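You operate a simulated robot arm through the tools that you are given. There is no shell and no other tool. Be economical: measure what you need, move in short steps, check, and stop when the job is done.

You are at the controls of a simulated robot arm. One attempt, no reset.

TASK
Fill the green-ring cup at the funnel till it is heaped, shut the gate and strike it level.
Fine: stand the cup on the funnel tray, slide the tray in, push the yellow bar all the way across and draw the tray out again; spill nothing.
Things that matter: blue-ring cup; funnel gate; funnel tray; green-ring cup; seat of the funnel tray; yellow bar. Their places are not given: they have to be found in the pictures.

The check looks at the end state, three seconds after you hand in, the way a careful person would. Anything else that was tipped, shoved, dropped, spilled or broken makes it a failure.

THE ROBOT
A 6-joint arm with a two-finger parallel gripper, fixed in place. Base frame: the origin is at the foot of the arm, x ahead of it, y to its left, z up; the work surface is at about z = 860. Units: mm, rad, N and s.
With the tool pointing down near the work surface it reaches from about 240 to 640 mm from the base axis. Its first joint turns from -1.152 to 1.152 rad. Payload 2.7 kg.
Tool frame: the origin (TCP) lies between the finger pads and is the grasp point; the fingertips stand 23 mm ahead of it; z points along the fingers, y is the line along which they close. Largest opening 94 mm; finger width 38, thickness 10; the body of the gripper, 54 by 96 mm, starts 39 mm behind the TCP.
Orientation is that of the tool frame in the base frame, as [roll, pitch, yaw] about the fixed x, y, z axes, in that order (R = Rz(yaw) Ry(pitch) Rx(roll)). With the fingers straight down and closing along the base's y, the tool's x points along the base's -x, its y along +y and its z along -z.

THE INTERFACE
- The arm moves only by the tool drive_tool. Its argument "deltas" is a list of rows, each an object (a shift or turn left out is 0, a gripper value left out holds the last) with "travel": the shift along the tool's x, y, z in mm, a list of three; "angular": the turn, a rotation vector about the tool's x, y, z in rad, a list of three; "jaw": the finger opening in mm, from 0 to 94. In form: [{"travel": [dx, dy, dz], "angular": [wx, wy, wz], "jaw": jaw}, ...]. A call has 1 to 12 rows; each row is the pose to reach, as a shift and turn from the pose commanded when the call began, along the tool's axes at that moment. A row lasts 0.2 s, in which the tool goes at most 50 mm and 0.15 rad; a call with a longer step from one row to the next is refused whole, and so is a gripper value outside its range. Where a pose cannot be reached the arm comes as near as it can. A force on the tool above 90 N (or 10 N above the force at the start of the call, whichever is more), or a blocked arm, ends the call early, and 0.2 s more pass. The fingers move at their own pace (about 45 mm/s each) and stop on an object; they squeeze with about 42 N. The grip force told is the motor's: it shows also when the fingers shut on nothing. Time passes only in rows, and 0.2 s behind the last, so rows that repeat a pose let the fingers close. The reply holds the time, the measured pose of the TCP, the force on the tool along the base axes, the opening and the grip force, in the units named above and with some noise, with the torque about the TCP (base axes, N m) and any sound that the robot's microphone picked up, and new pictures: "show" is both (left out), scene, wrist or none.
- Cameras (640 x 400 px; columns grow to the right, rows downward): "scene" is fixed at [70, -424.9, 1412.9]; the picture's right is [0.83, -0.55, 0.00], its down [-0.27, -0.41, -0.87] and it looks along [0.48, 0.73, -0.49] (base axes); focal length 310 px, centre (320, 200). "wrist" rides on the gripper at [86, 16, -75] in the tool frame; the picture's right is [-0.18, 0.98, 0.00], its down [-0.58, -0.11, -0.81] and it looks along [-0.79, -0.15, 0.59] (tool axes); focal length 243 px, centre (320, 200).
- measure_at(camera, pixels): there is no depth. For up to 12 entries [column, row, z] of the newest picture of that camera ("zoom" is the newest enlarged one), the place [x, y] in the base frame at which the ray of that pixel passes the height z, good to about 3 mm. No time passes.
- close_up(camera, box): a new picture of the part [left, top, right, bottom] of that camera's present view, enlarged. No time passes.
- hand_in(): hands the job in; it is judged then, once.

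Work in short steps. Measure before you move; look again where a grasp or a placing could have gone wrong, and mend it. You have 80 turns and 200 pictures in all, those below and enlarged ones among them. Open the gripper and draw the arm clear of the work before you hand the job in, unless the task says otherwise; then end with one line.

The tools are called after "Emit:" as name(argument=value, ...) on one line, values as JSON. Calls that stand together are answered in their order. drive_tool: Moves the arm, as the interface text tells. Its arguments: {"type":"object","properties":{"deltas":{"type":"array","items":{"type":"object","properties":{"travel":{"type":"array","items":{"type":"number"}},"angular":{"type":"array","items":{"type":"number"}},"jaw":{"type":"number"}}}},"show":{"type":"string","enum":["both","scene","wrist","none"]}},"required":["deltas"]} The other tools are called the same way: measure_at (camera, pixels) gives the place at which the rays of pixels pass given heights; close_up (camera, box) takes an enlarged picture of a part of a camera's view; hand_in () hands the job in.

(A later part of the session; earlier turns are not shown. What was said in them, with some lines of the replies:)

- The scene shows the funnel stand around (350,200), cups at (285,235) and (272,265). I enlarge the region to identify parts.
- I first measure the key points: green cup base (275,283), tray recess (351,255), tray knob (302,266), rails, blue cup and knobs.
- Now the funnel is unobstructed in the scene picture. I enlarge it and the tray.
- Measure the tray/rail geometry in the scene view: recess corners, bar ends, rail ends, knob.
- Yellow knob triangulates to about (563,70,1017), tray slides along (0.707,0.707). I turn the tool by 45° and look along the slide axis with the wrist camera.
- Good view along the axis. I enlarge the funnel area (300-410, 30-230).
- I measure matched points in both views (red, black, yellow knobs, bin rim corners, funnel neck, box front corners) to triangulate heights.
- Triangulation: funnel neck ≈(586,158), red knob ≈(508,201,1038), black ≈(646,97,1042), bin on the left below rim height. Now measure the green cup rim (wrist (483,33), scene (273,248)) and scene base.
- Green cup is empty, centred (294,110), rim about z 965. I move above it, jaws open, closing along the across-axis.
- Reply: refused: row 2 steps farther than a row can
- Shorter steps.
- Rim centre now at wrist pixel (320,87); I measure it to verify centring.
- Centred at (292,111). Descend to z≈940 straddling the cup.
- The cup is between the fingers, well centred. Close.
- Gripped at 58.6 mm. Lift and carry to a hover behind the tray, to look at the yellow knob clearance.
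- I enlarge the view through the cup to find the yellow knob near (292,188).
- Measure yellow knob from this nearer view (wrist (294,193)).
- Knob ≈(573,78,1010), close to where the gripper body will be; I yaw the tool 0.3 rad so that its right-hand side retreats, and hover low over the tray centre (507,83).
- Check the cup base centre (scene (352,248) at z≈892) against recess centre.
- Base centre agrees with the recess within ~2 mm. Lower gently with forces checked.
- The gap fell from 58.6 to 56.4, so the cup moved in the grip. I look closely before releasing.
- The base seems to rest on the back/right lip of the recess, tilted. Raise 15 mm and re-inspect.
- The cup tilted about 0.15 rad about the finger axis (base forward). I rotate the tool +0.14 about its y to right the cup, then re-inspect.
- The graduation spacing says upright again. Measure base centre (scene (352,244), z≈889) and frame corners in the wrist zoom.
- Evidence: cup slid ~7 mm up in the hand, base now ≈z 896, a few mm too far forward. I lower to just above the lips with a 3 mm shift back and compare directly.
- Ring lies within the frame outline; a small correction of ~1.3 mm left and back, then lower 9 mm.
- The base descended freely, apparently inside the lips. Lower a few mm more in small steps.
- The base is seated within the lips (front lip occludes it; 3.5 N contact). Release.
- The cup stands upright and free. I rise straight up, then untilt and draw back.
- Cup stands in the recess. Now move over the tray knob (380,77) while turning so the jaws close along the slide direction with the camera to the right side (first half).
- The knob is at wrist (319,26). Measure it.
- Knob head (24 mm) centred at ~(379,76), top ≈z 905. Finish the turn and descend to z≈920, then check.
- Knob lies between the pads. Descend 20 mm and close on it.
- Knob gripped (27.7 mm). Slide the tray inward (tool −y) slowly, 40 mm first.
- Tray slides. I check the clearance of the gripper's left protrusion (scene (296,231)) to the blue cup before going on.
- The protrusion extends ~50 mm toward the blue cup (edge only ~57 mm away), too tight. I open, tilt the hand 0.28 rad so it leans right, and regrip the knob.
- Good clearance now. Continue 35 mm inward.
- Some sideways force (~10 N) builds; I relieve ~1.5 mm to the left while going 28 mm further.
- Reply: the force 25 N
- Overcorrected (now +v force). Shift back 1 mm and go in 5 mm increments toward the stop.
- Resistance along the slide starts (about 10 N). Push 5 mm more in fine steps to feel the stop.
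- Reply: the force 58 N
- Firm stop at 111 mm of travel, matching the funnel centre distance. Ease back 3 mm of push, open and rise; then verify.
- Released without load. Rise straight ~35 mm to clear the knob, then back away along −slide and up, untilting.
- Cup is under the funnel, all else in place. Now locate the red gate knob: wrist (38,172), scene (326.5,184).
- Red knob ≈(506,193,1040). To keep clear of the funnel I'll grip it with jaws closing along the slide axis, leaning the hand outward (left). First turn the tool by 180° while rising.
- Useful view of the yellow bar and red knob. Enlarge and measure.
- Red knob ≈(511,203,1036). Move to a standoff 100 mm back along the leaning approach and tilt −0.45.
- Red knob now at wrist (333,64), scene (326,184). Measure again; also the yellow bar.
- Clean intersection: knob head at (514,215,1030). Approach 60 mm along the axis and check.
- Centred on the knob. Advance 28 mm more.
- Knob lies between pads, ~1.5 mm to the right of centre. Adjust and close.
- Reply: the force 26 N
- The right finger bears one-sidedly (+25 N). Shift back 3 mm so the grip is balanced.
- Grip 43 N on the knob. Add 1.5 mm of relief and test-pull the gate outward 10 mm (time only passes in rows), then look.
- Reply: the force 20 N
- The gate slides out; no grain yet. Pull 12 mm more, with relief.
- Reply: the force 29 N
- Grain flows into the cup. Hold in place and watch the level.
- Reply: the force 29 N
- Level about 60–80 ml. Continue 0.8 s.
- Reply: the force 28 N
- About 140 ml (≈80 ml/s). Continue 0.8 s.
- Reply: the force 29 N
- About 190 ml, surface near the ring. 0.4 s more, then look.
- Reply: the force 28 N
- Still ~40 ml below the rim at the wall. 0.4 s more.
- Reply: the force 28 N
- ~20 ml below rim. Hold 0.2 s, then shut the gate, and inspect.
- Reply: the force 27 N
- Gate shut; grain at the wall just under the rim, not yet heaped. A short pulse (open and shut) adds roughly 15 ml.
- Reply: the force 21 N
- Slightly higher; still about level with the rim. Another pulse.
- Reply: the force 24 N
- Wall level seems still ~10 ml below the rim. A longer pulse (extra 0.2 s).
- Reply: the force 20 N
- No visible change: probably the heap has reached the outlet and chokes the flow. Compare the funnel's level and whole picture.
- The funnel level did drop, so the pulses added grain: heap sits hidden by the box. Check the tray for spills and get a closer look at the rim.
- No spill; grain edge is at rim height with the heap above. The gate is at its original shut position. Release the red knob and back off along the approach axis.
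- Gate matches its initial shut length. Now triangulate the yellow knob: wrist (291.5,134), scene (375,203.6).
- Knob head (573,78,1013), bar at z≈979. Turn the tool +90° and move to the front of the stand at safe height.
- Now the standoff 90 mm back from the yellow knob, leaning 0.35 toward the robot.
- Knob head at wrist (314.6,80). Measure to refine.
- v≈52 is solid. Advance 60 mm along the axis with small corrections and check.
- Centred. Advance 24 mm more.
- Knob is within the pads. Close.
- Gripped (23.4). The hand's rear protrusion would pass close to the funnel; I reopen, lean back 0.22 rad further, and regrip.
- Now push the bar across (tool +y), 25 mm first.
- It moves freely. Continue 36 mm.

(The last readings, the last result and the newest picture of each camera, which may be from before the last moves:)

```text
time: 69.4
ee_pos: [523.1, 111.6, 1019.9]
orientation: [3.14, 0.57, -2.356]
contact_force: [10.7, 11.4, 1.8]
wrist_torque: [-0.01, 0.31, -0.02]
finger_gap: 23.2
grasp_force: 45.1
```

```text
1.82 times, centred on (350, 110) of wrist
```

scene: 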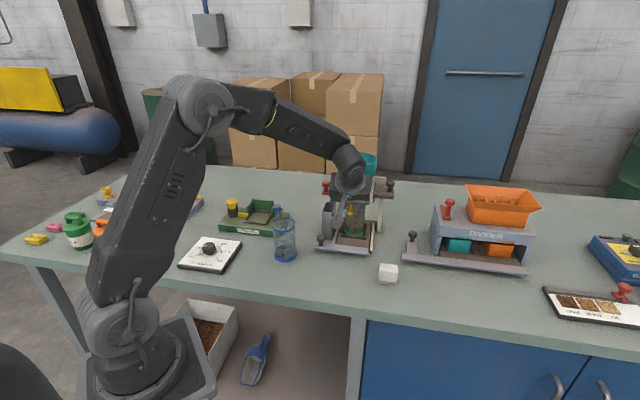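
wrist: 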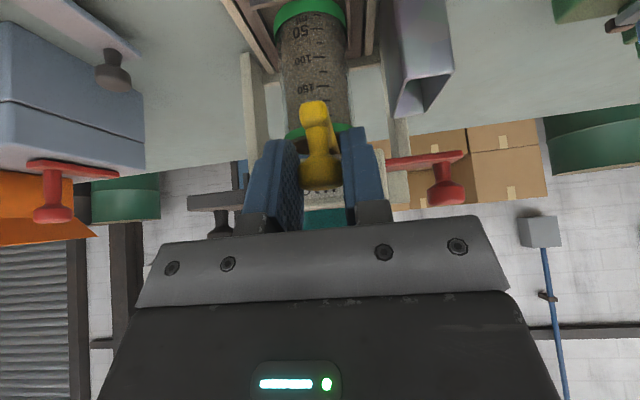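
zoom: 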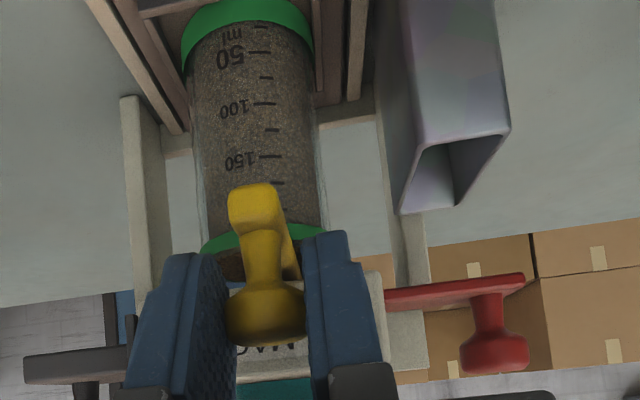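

Sweeping over the cup. Continue 30 mm.

Emit:
drive_tool(deltas=[{"travel": [0, 6, 0]}, {"travel": [0, 12, 0]}, {"travel": [0, 18, 0]}, {"travel": [0, 24, 0]}, {"travel": [0, 30, 0]}])

Emit:
close_up(camera="wrist", box=[220, 0, 440, 220])

```text
time: 70.6
ee_pos: [502.8, 130.9, 1020.0]
orientation: [-3.14, 0.57, -2.357]
contact_force: [14.9, 12.0, 3.8]
wrist_torque: [-0.41, 0.82, 0.01]
finger_gap: 23.5
grasp_force: 44.8
```

scene: 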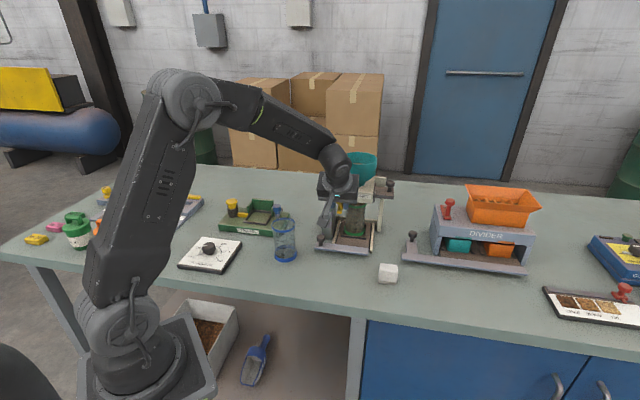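
wrist: 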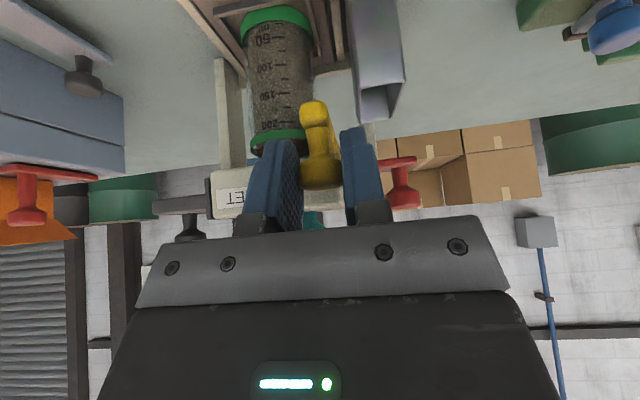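

```text
1.82 times, centred on (330, 110) of wrist
5 turns are left
```

zoom: 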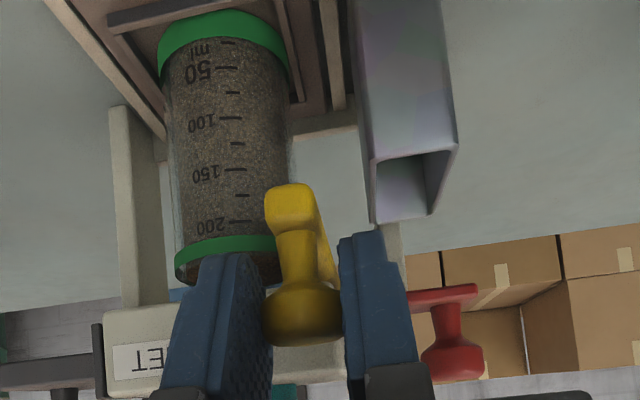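

Nearly across; few turns remain, so I combine: push on to the stop in 3 mm rows, then open, back off along the tool axis, untilt and turn for the tray knob.

Emit:
drive_tool(deltas=[{"travel": [0, 3, 0]}, {"travel": [0, 6, 0]}, {"travel": [0, 9, 0]}, {"travel": [0, 12, 0]}, {"travel": [0, 15, 0]}, {"travel": [0, 18, 0]}, {"travel": [0, 21, 0]}, {"travel": [0, 24, 0]}, {"travel": [0, 27, 0]}, {"travel": [0, 30, 0]}, {"travel": [0, 33, 0]}, {"travel": [0, 36, 0]}], show="both")

Emit:
drive_tool(deltas=[{"jaw": 35}, {"jaw": 45}, {"jaw": 45}, {"travel": [0, 0, -30]}, {"travel": [0, 0, -70]}, {"travel": [0, 0, -110]}, {"travel": [0, 0, -110]}], show="none")

Emit:
drive_tool(deltas=[{"angular": [0, 0.15, 0]}, {"angular": [0, 0.3, 0]}, {"angular": [0, 0.45, 0]}, {"angular": [0, 0.57, 0]}, {"angular": [0, 0.57, 0]}], show="none")

Emit:
drive_tool(deltas=[{"angular": [0, 0, -0.143]}, {"angular": [0, 0, -0.286]}, {"angular": [0, 0, -0.429]}, {"angular": [0, 0, -0.571]}, {"angular": [0, 0, -0.714]}, {"angular": [0, 0, -0.857]}, {"angular": [0, 0, -1.0]}, {"angular": [0, 0, -1.143]}, {"angular": [0, 0, -1.286]}, {"angular": [0, 0, -1.429]}, {"angular": [0, 0, -1.571]}, {"angular": [0, 0, -1.571]}], show="both")

Emit:
close_up(camera="scene", box=[295, 160, 395, 260])

```text
time: 72.9
ee_pos: [491.4, 142.0, 1021.1]
orientation: [-3.113, 0.583, -2.369]
contact_force: [27.5, -7.5, -14.8]
wrist_torque: [0.26, -0.02, -0.23]
finger_gap: 23.7
grasp_force: 44.9
stopped in row 11: the force on the tool passed its limit at 92 N (the readings are from after the stop); the commanded pose is now the measured one
```

scene: 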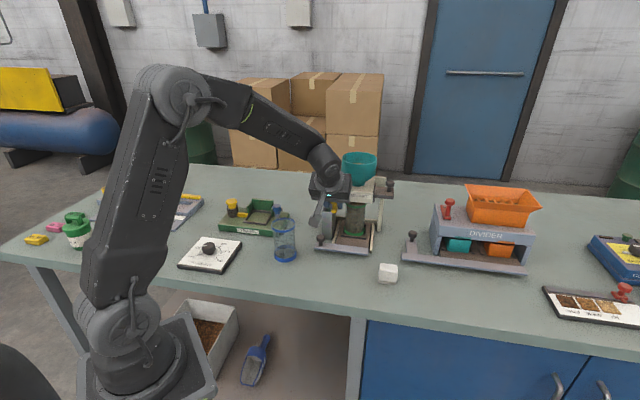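
wrist: 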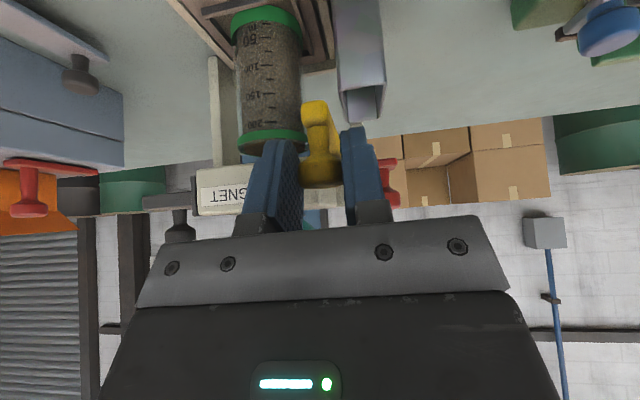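

```text
time: 74.5
ee_pos: [442.3, 104.4, 1114.5]
orientation: [-3.118, 0.583, -2.365]
contact_force: [0.1, -0.3, -0.3]
wrist_torque: [-0.02, -0.01, 0.0]
finger_gap: 45.1
grasp_force: 0.0
```

```text
time: 75.7
ee_pos: [443.9, 104.2, 1113.9]
orientation: [-3.12, 0.01, -2.379]
contact_force: [0.0, -0.9, 0.0]
wrist_torque: [0.0, -0.05, -0.01]
finger_gap: 44.9
grasp_force: 0.0
```

```text
time: 78.3
ee_pos: [440.7, 103.8, 1112.7]
orientation: [-3.128, -0.021, -0.808]
contact_force: [1.0, -0.5, -0.1]
wrist_torque: [-0.01, 0.01, 0.0]
finger_gap: 45.2
grasp_force: 0.1
```

scene: 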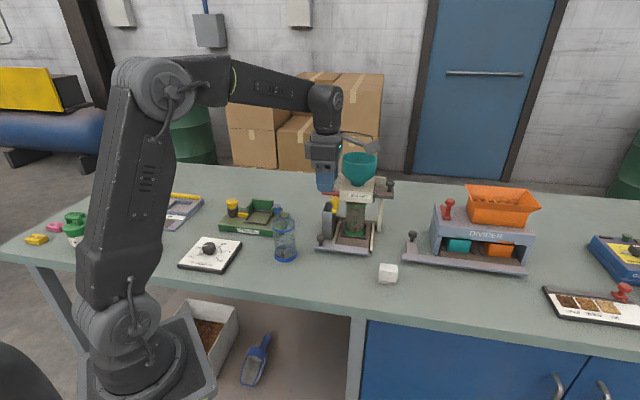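
wrist: 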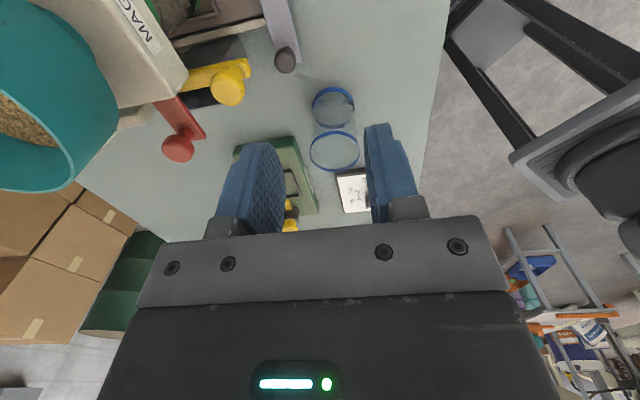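

```text
4.00 times, centred on (345, 210) of scene
4 turns are left
```

zoom: 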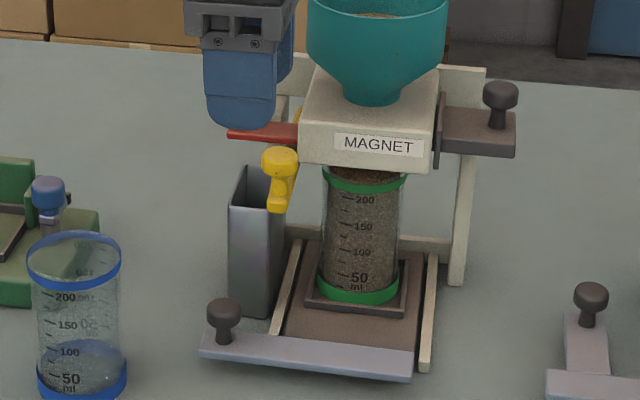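

Bar went to its stop (92 N) and stays across at the left. The yellow knob now blocks the previous grip pose for the tray knob, so I'll grip it from the front (jaws across, leaning back and slightly right). Turn back and go to a standoff.

Emit:
drive_tool(deltas=[{"angular": [0, 0, 0.143]}, {"angular": [0, 0, 0.286]}, {"angular": [0, 0, 0.429]}, {"angular": [0, 0, 0.571]}, {"angular": [0, 0, 0.714]}, {"angular": [0, 0, 0.857]}, {"angular": [0, 0, 1.0]}, {"angular": [0, 0, 1.143]}, {"angular": [0, 0, 1.286]}, {"angular": [0, 0, 1.429]}, {"angular": [0, 0, 1.548]}, {"angular": [0, 0, 1.548]}], show="none")

Emit:
drive_tool(deltas=[{"travel": [0, 4, 20], "angular": [-0.03, -0.12, 0], "jaw": 50}, {"travel": [0, 8, 50], "angular": [-0.06, -0.24, 0]}, {"travel": [-3, 12, 85], "angular": [-0.1, -0.36, 0]}, {"travel": [-8, 16, 120], "angular": [-0.14, -0.49, 0]}, {"travel": [-10, 18.4, 139], "angular": [-0.14, -0.49, 0]}, {"travel": [-10, 18.4, 139], "angular": [-0.14, -0.49, 0]}], show="both")

Emit:
close_up(camera="wrist", box=[220, 0, 440, 220])

Emit:
measure_at(camera="scene", pixels=[[320.75, 237, 904]])

Emit:
close_up(camera="scene", box=[265, 180, 385, 280])

```text
time: 80.9
ee_pos: [442.2, 103.2, 1112.0]
orientation: [-3.12, 0.013, -2.359]
contact_force: [0.0, 0.1, -0.1]
wrist_torque: [-0.03, 0.02, 0.01]
finger_gap: 45.0
grasp_force: 0.1
```

```text
time: 82.3
ee_pos: [441.1, 121.3, 970.4]
orientation: [3.013, 0.5, -2.383]
contact_force: [0.2, -0.3, -0.7]
wrist_torque: [-0.03, -0.02, 0.01]
finger_gap: 50.0
grasp_force: 0.0
```

scene: 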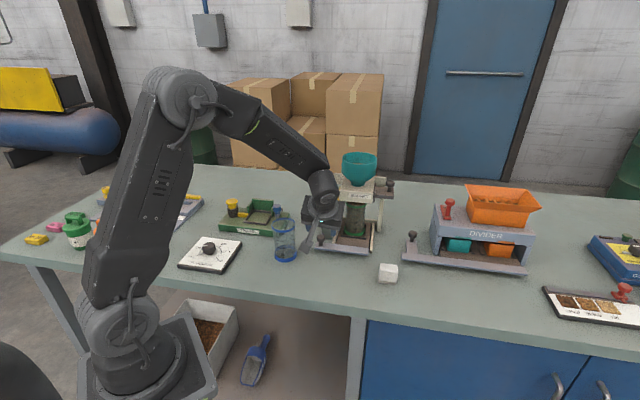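
wrist: 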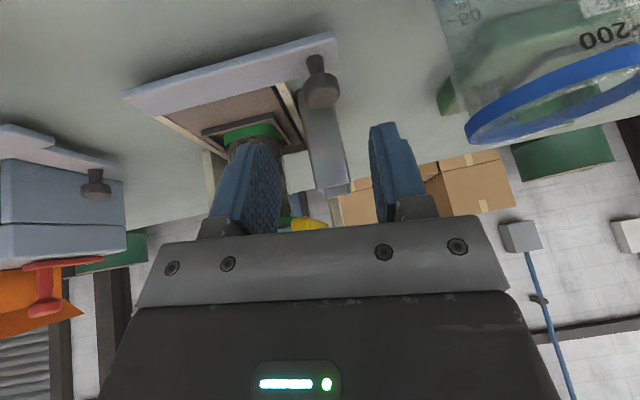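

```text
1.82 times, centred on (330, 110) of wrist
```

zoom: 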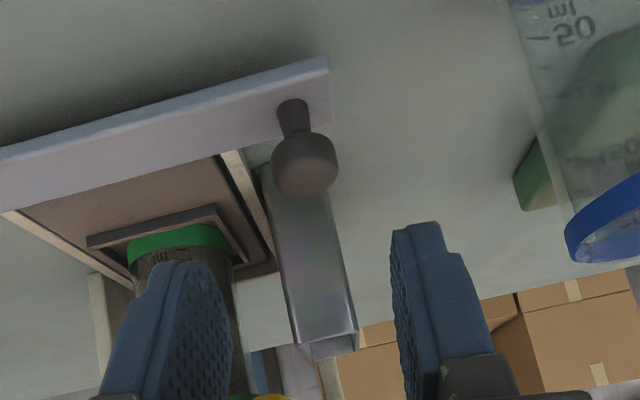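

```text
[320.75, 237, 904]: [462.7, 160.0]
```

```text
4.00 times, centred on (325, 230) of scene
3 turns are left
```

zoom: 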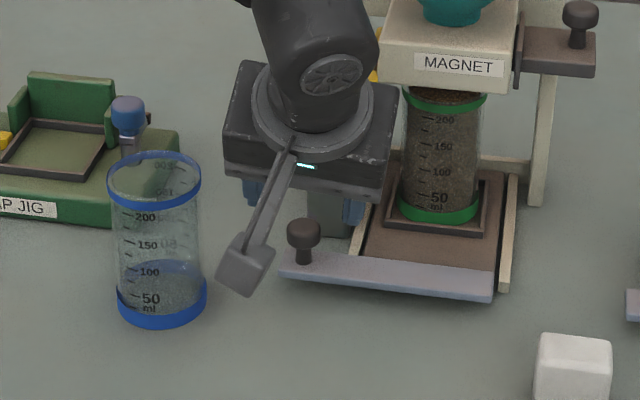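

Knob position in tool frame ≈(−0.7,1.5,77), verified by the wrist picture. Advance 66 mm, grip, and draw the tray out smoothly 107 mm.

Emit:
drive_tool(deltas=[{"travel": [-0.7, 1.5, 25]}, {"travel": [-0.7, 1.5, 50]}, {"travel": [-0.7, 1.5, 66]}, {"travel": [-0.7, 1.5, 66]}, {"travel": [-0.7, 1.5, 66], "jaw": 30}, {"travel": [-0.7, 1.5, 66], "jaw": 15}, {"travel": [-0.7, 1.5, 66], "jaw": 15}, {"travel": [-0.7, 1.5, 66], "jaw": 15}, {"travel": [-0.7, 1.5, 66], "jaw": 15}], show="wrist")

Emit:
drive_tool(deltas=[{"travel": [2.6, 0.1, -1.4]}, {"travel": [7.9, 0.3, -4.3]}, {"travel": [14.9, 0.6, -8.1]}, {"travel": [22.8, 0.9, -12.4]}, {"travel": [31.6, 1.2, -17.2]}, {"travel": [40.3, 1.6, -22]}, {"travel": [50, 2, -27.3]}, {"travel": [59.6, 2.4, -32.6]}, {"travel": [69.3, 2.7, -37.8]}, {"travel": [78.9, 3.1, -43.1]}, {"travel": [87.7, 3.5, -47.9]}, {"travel": [93.8, 3.7, -51.2]}], show="both")

Emit:
close_up(camera="scene", box=[265, 180, 395, 290])

```text
time: 84.3
ee_pos: [458.4, 151.4, 914.9]
orientation: [3.014, 0.499, -2.383]
contact_force: [-0.3, 0.0, -3.9]
wrist_torque: [-0.18, -0.48, 0.03]
finger_gap: 24.3
grasp_force: 44.8
```

wrist: 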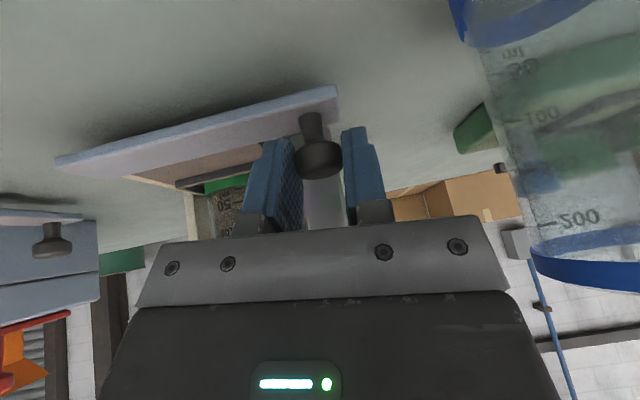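

```text
time: 86.9
ee_pos: [381.9, 76.0, 915.3]
orientation: [3.019, 0.5, -2.382]
contact_force: [15.8, -13.3, -32.1]
wrist_torque: [-0.7, -0.26, 0.06]
finger_gap: 24.3
grasp_force: 45.4
```

scene: 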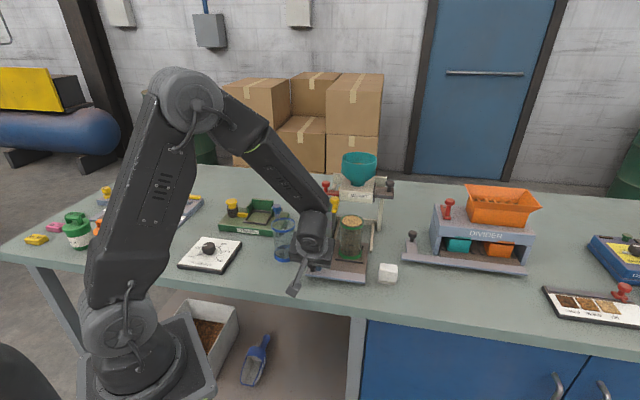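
wrist: 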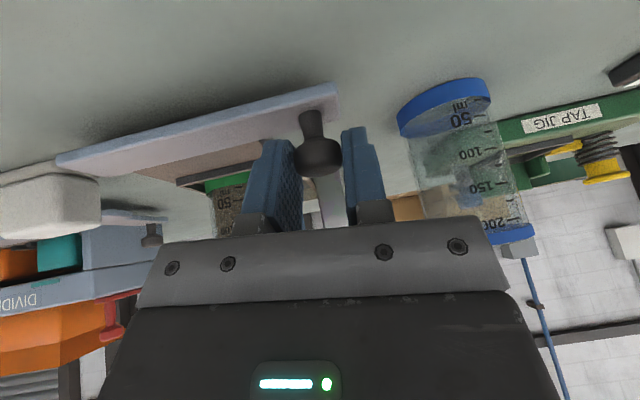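

```text
3.64 times, centred on (330, 235) of scene
2 turns are left
```

zoom: 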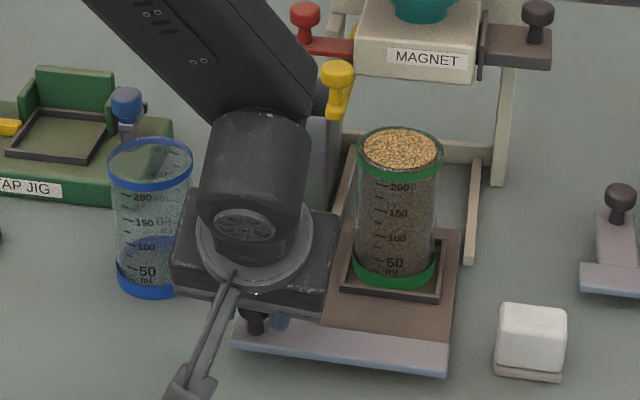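

The cup is drawn out, full and struck level at the rim. Ease the load, open, and retreat along the axis then up.

Emit:
drive_tool(deltas=[{"travel": [0.3, -0.4, 0.5]}, {"travel": [0.5, -0.6, 1]}, {"travel": [0.5, -0.6, 1], "jaw": 28}, {"travel": [0.5, -0.6, 1], "jaw": 38}, {"travel": [0.5, -0.6, 1], "jaw": 50}, {"travel": [0.5, -0.6, 1], "jaw": 50}, {"travel": [0.5, -0.6, -15]}, {"travel": [0.5, -0.6, -45]}, {"travel": [0.5, -0.6, -80]}, {"travel": [-18, -0.6, -120]}, {"travel": [-40, -0.6, -160]}, {"travel": [-40, -0.6, -160]}], show="both")

Emit:
close_up(camera="scene", box=[265, 150, 405, 290])

```text
time: 89.5
ee_pos: [369.1, 30.9, 1075.3]
orientation: [3.013, 0.501, -2.382]
contact_force: [0.5, -0.1, 0.7]
wrist_torque: [0.02, 0.0, 0.03]
finger_gap: 50.0
grasp_force: 0.1
```

scene: 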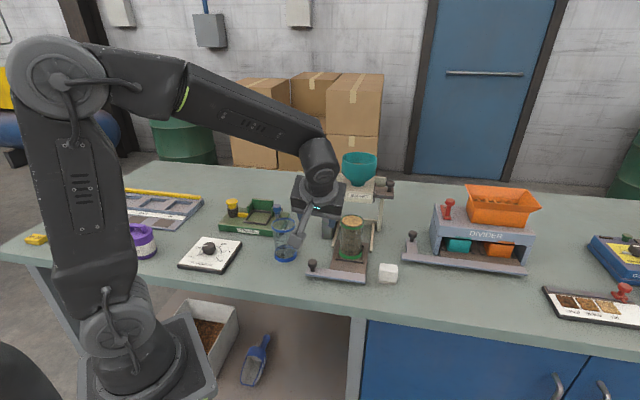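
wrist: 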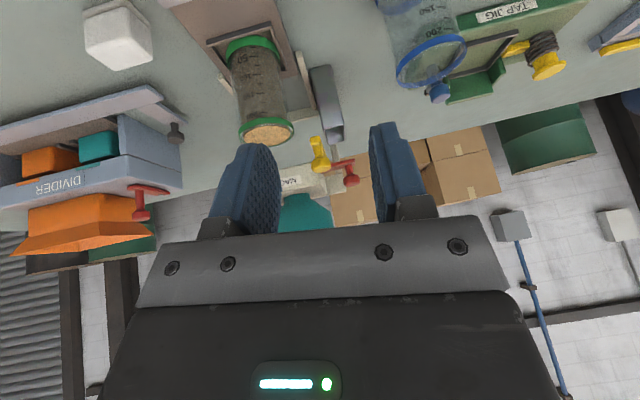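

```text
2.86 times, centred on (335, 220) of scene
1 turns are left
```

zoom: 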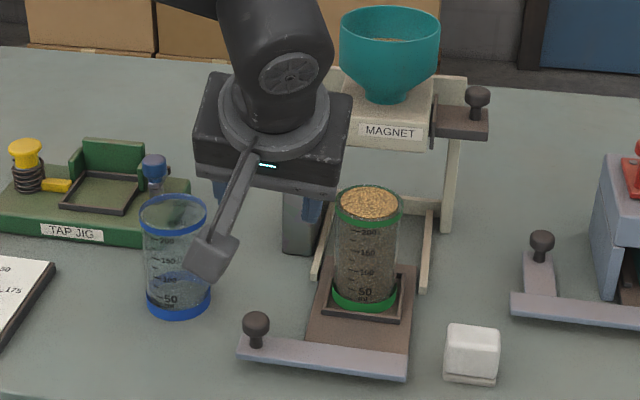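

The cup stands full and level on the drawn-out tray, the gate is shut, the bar is across, the blue cup is upright, and the gripper is open and clear. Handing in.

Emit:
hand_in()

```text
The job is handed in.
```

I filled the green-ring cup at the funnel, shut the gate, pushed the yellow bar all the way across and drew the tray out. The cup stands level-full on the tray with no spill visible, and the job is handed in.
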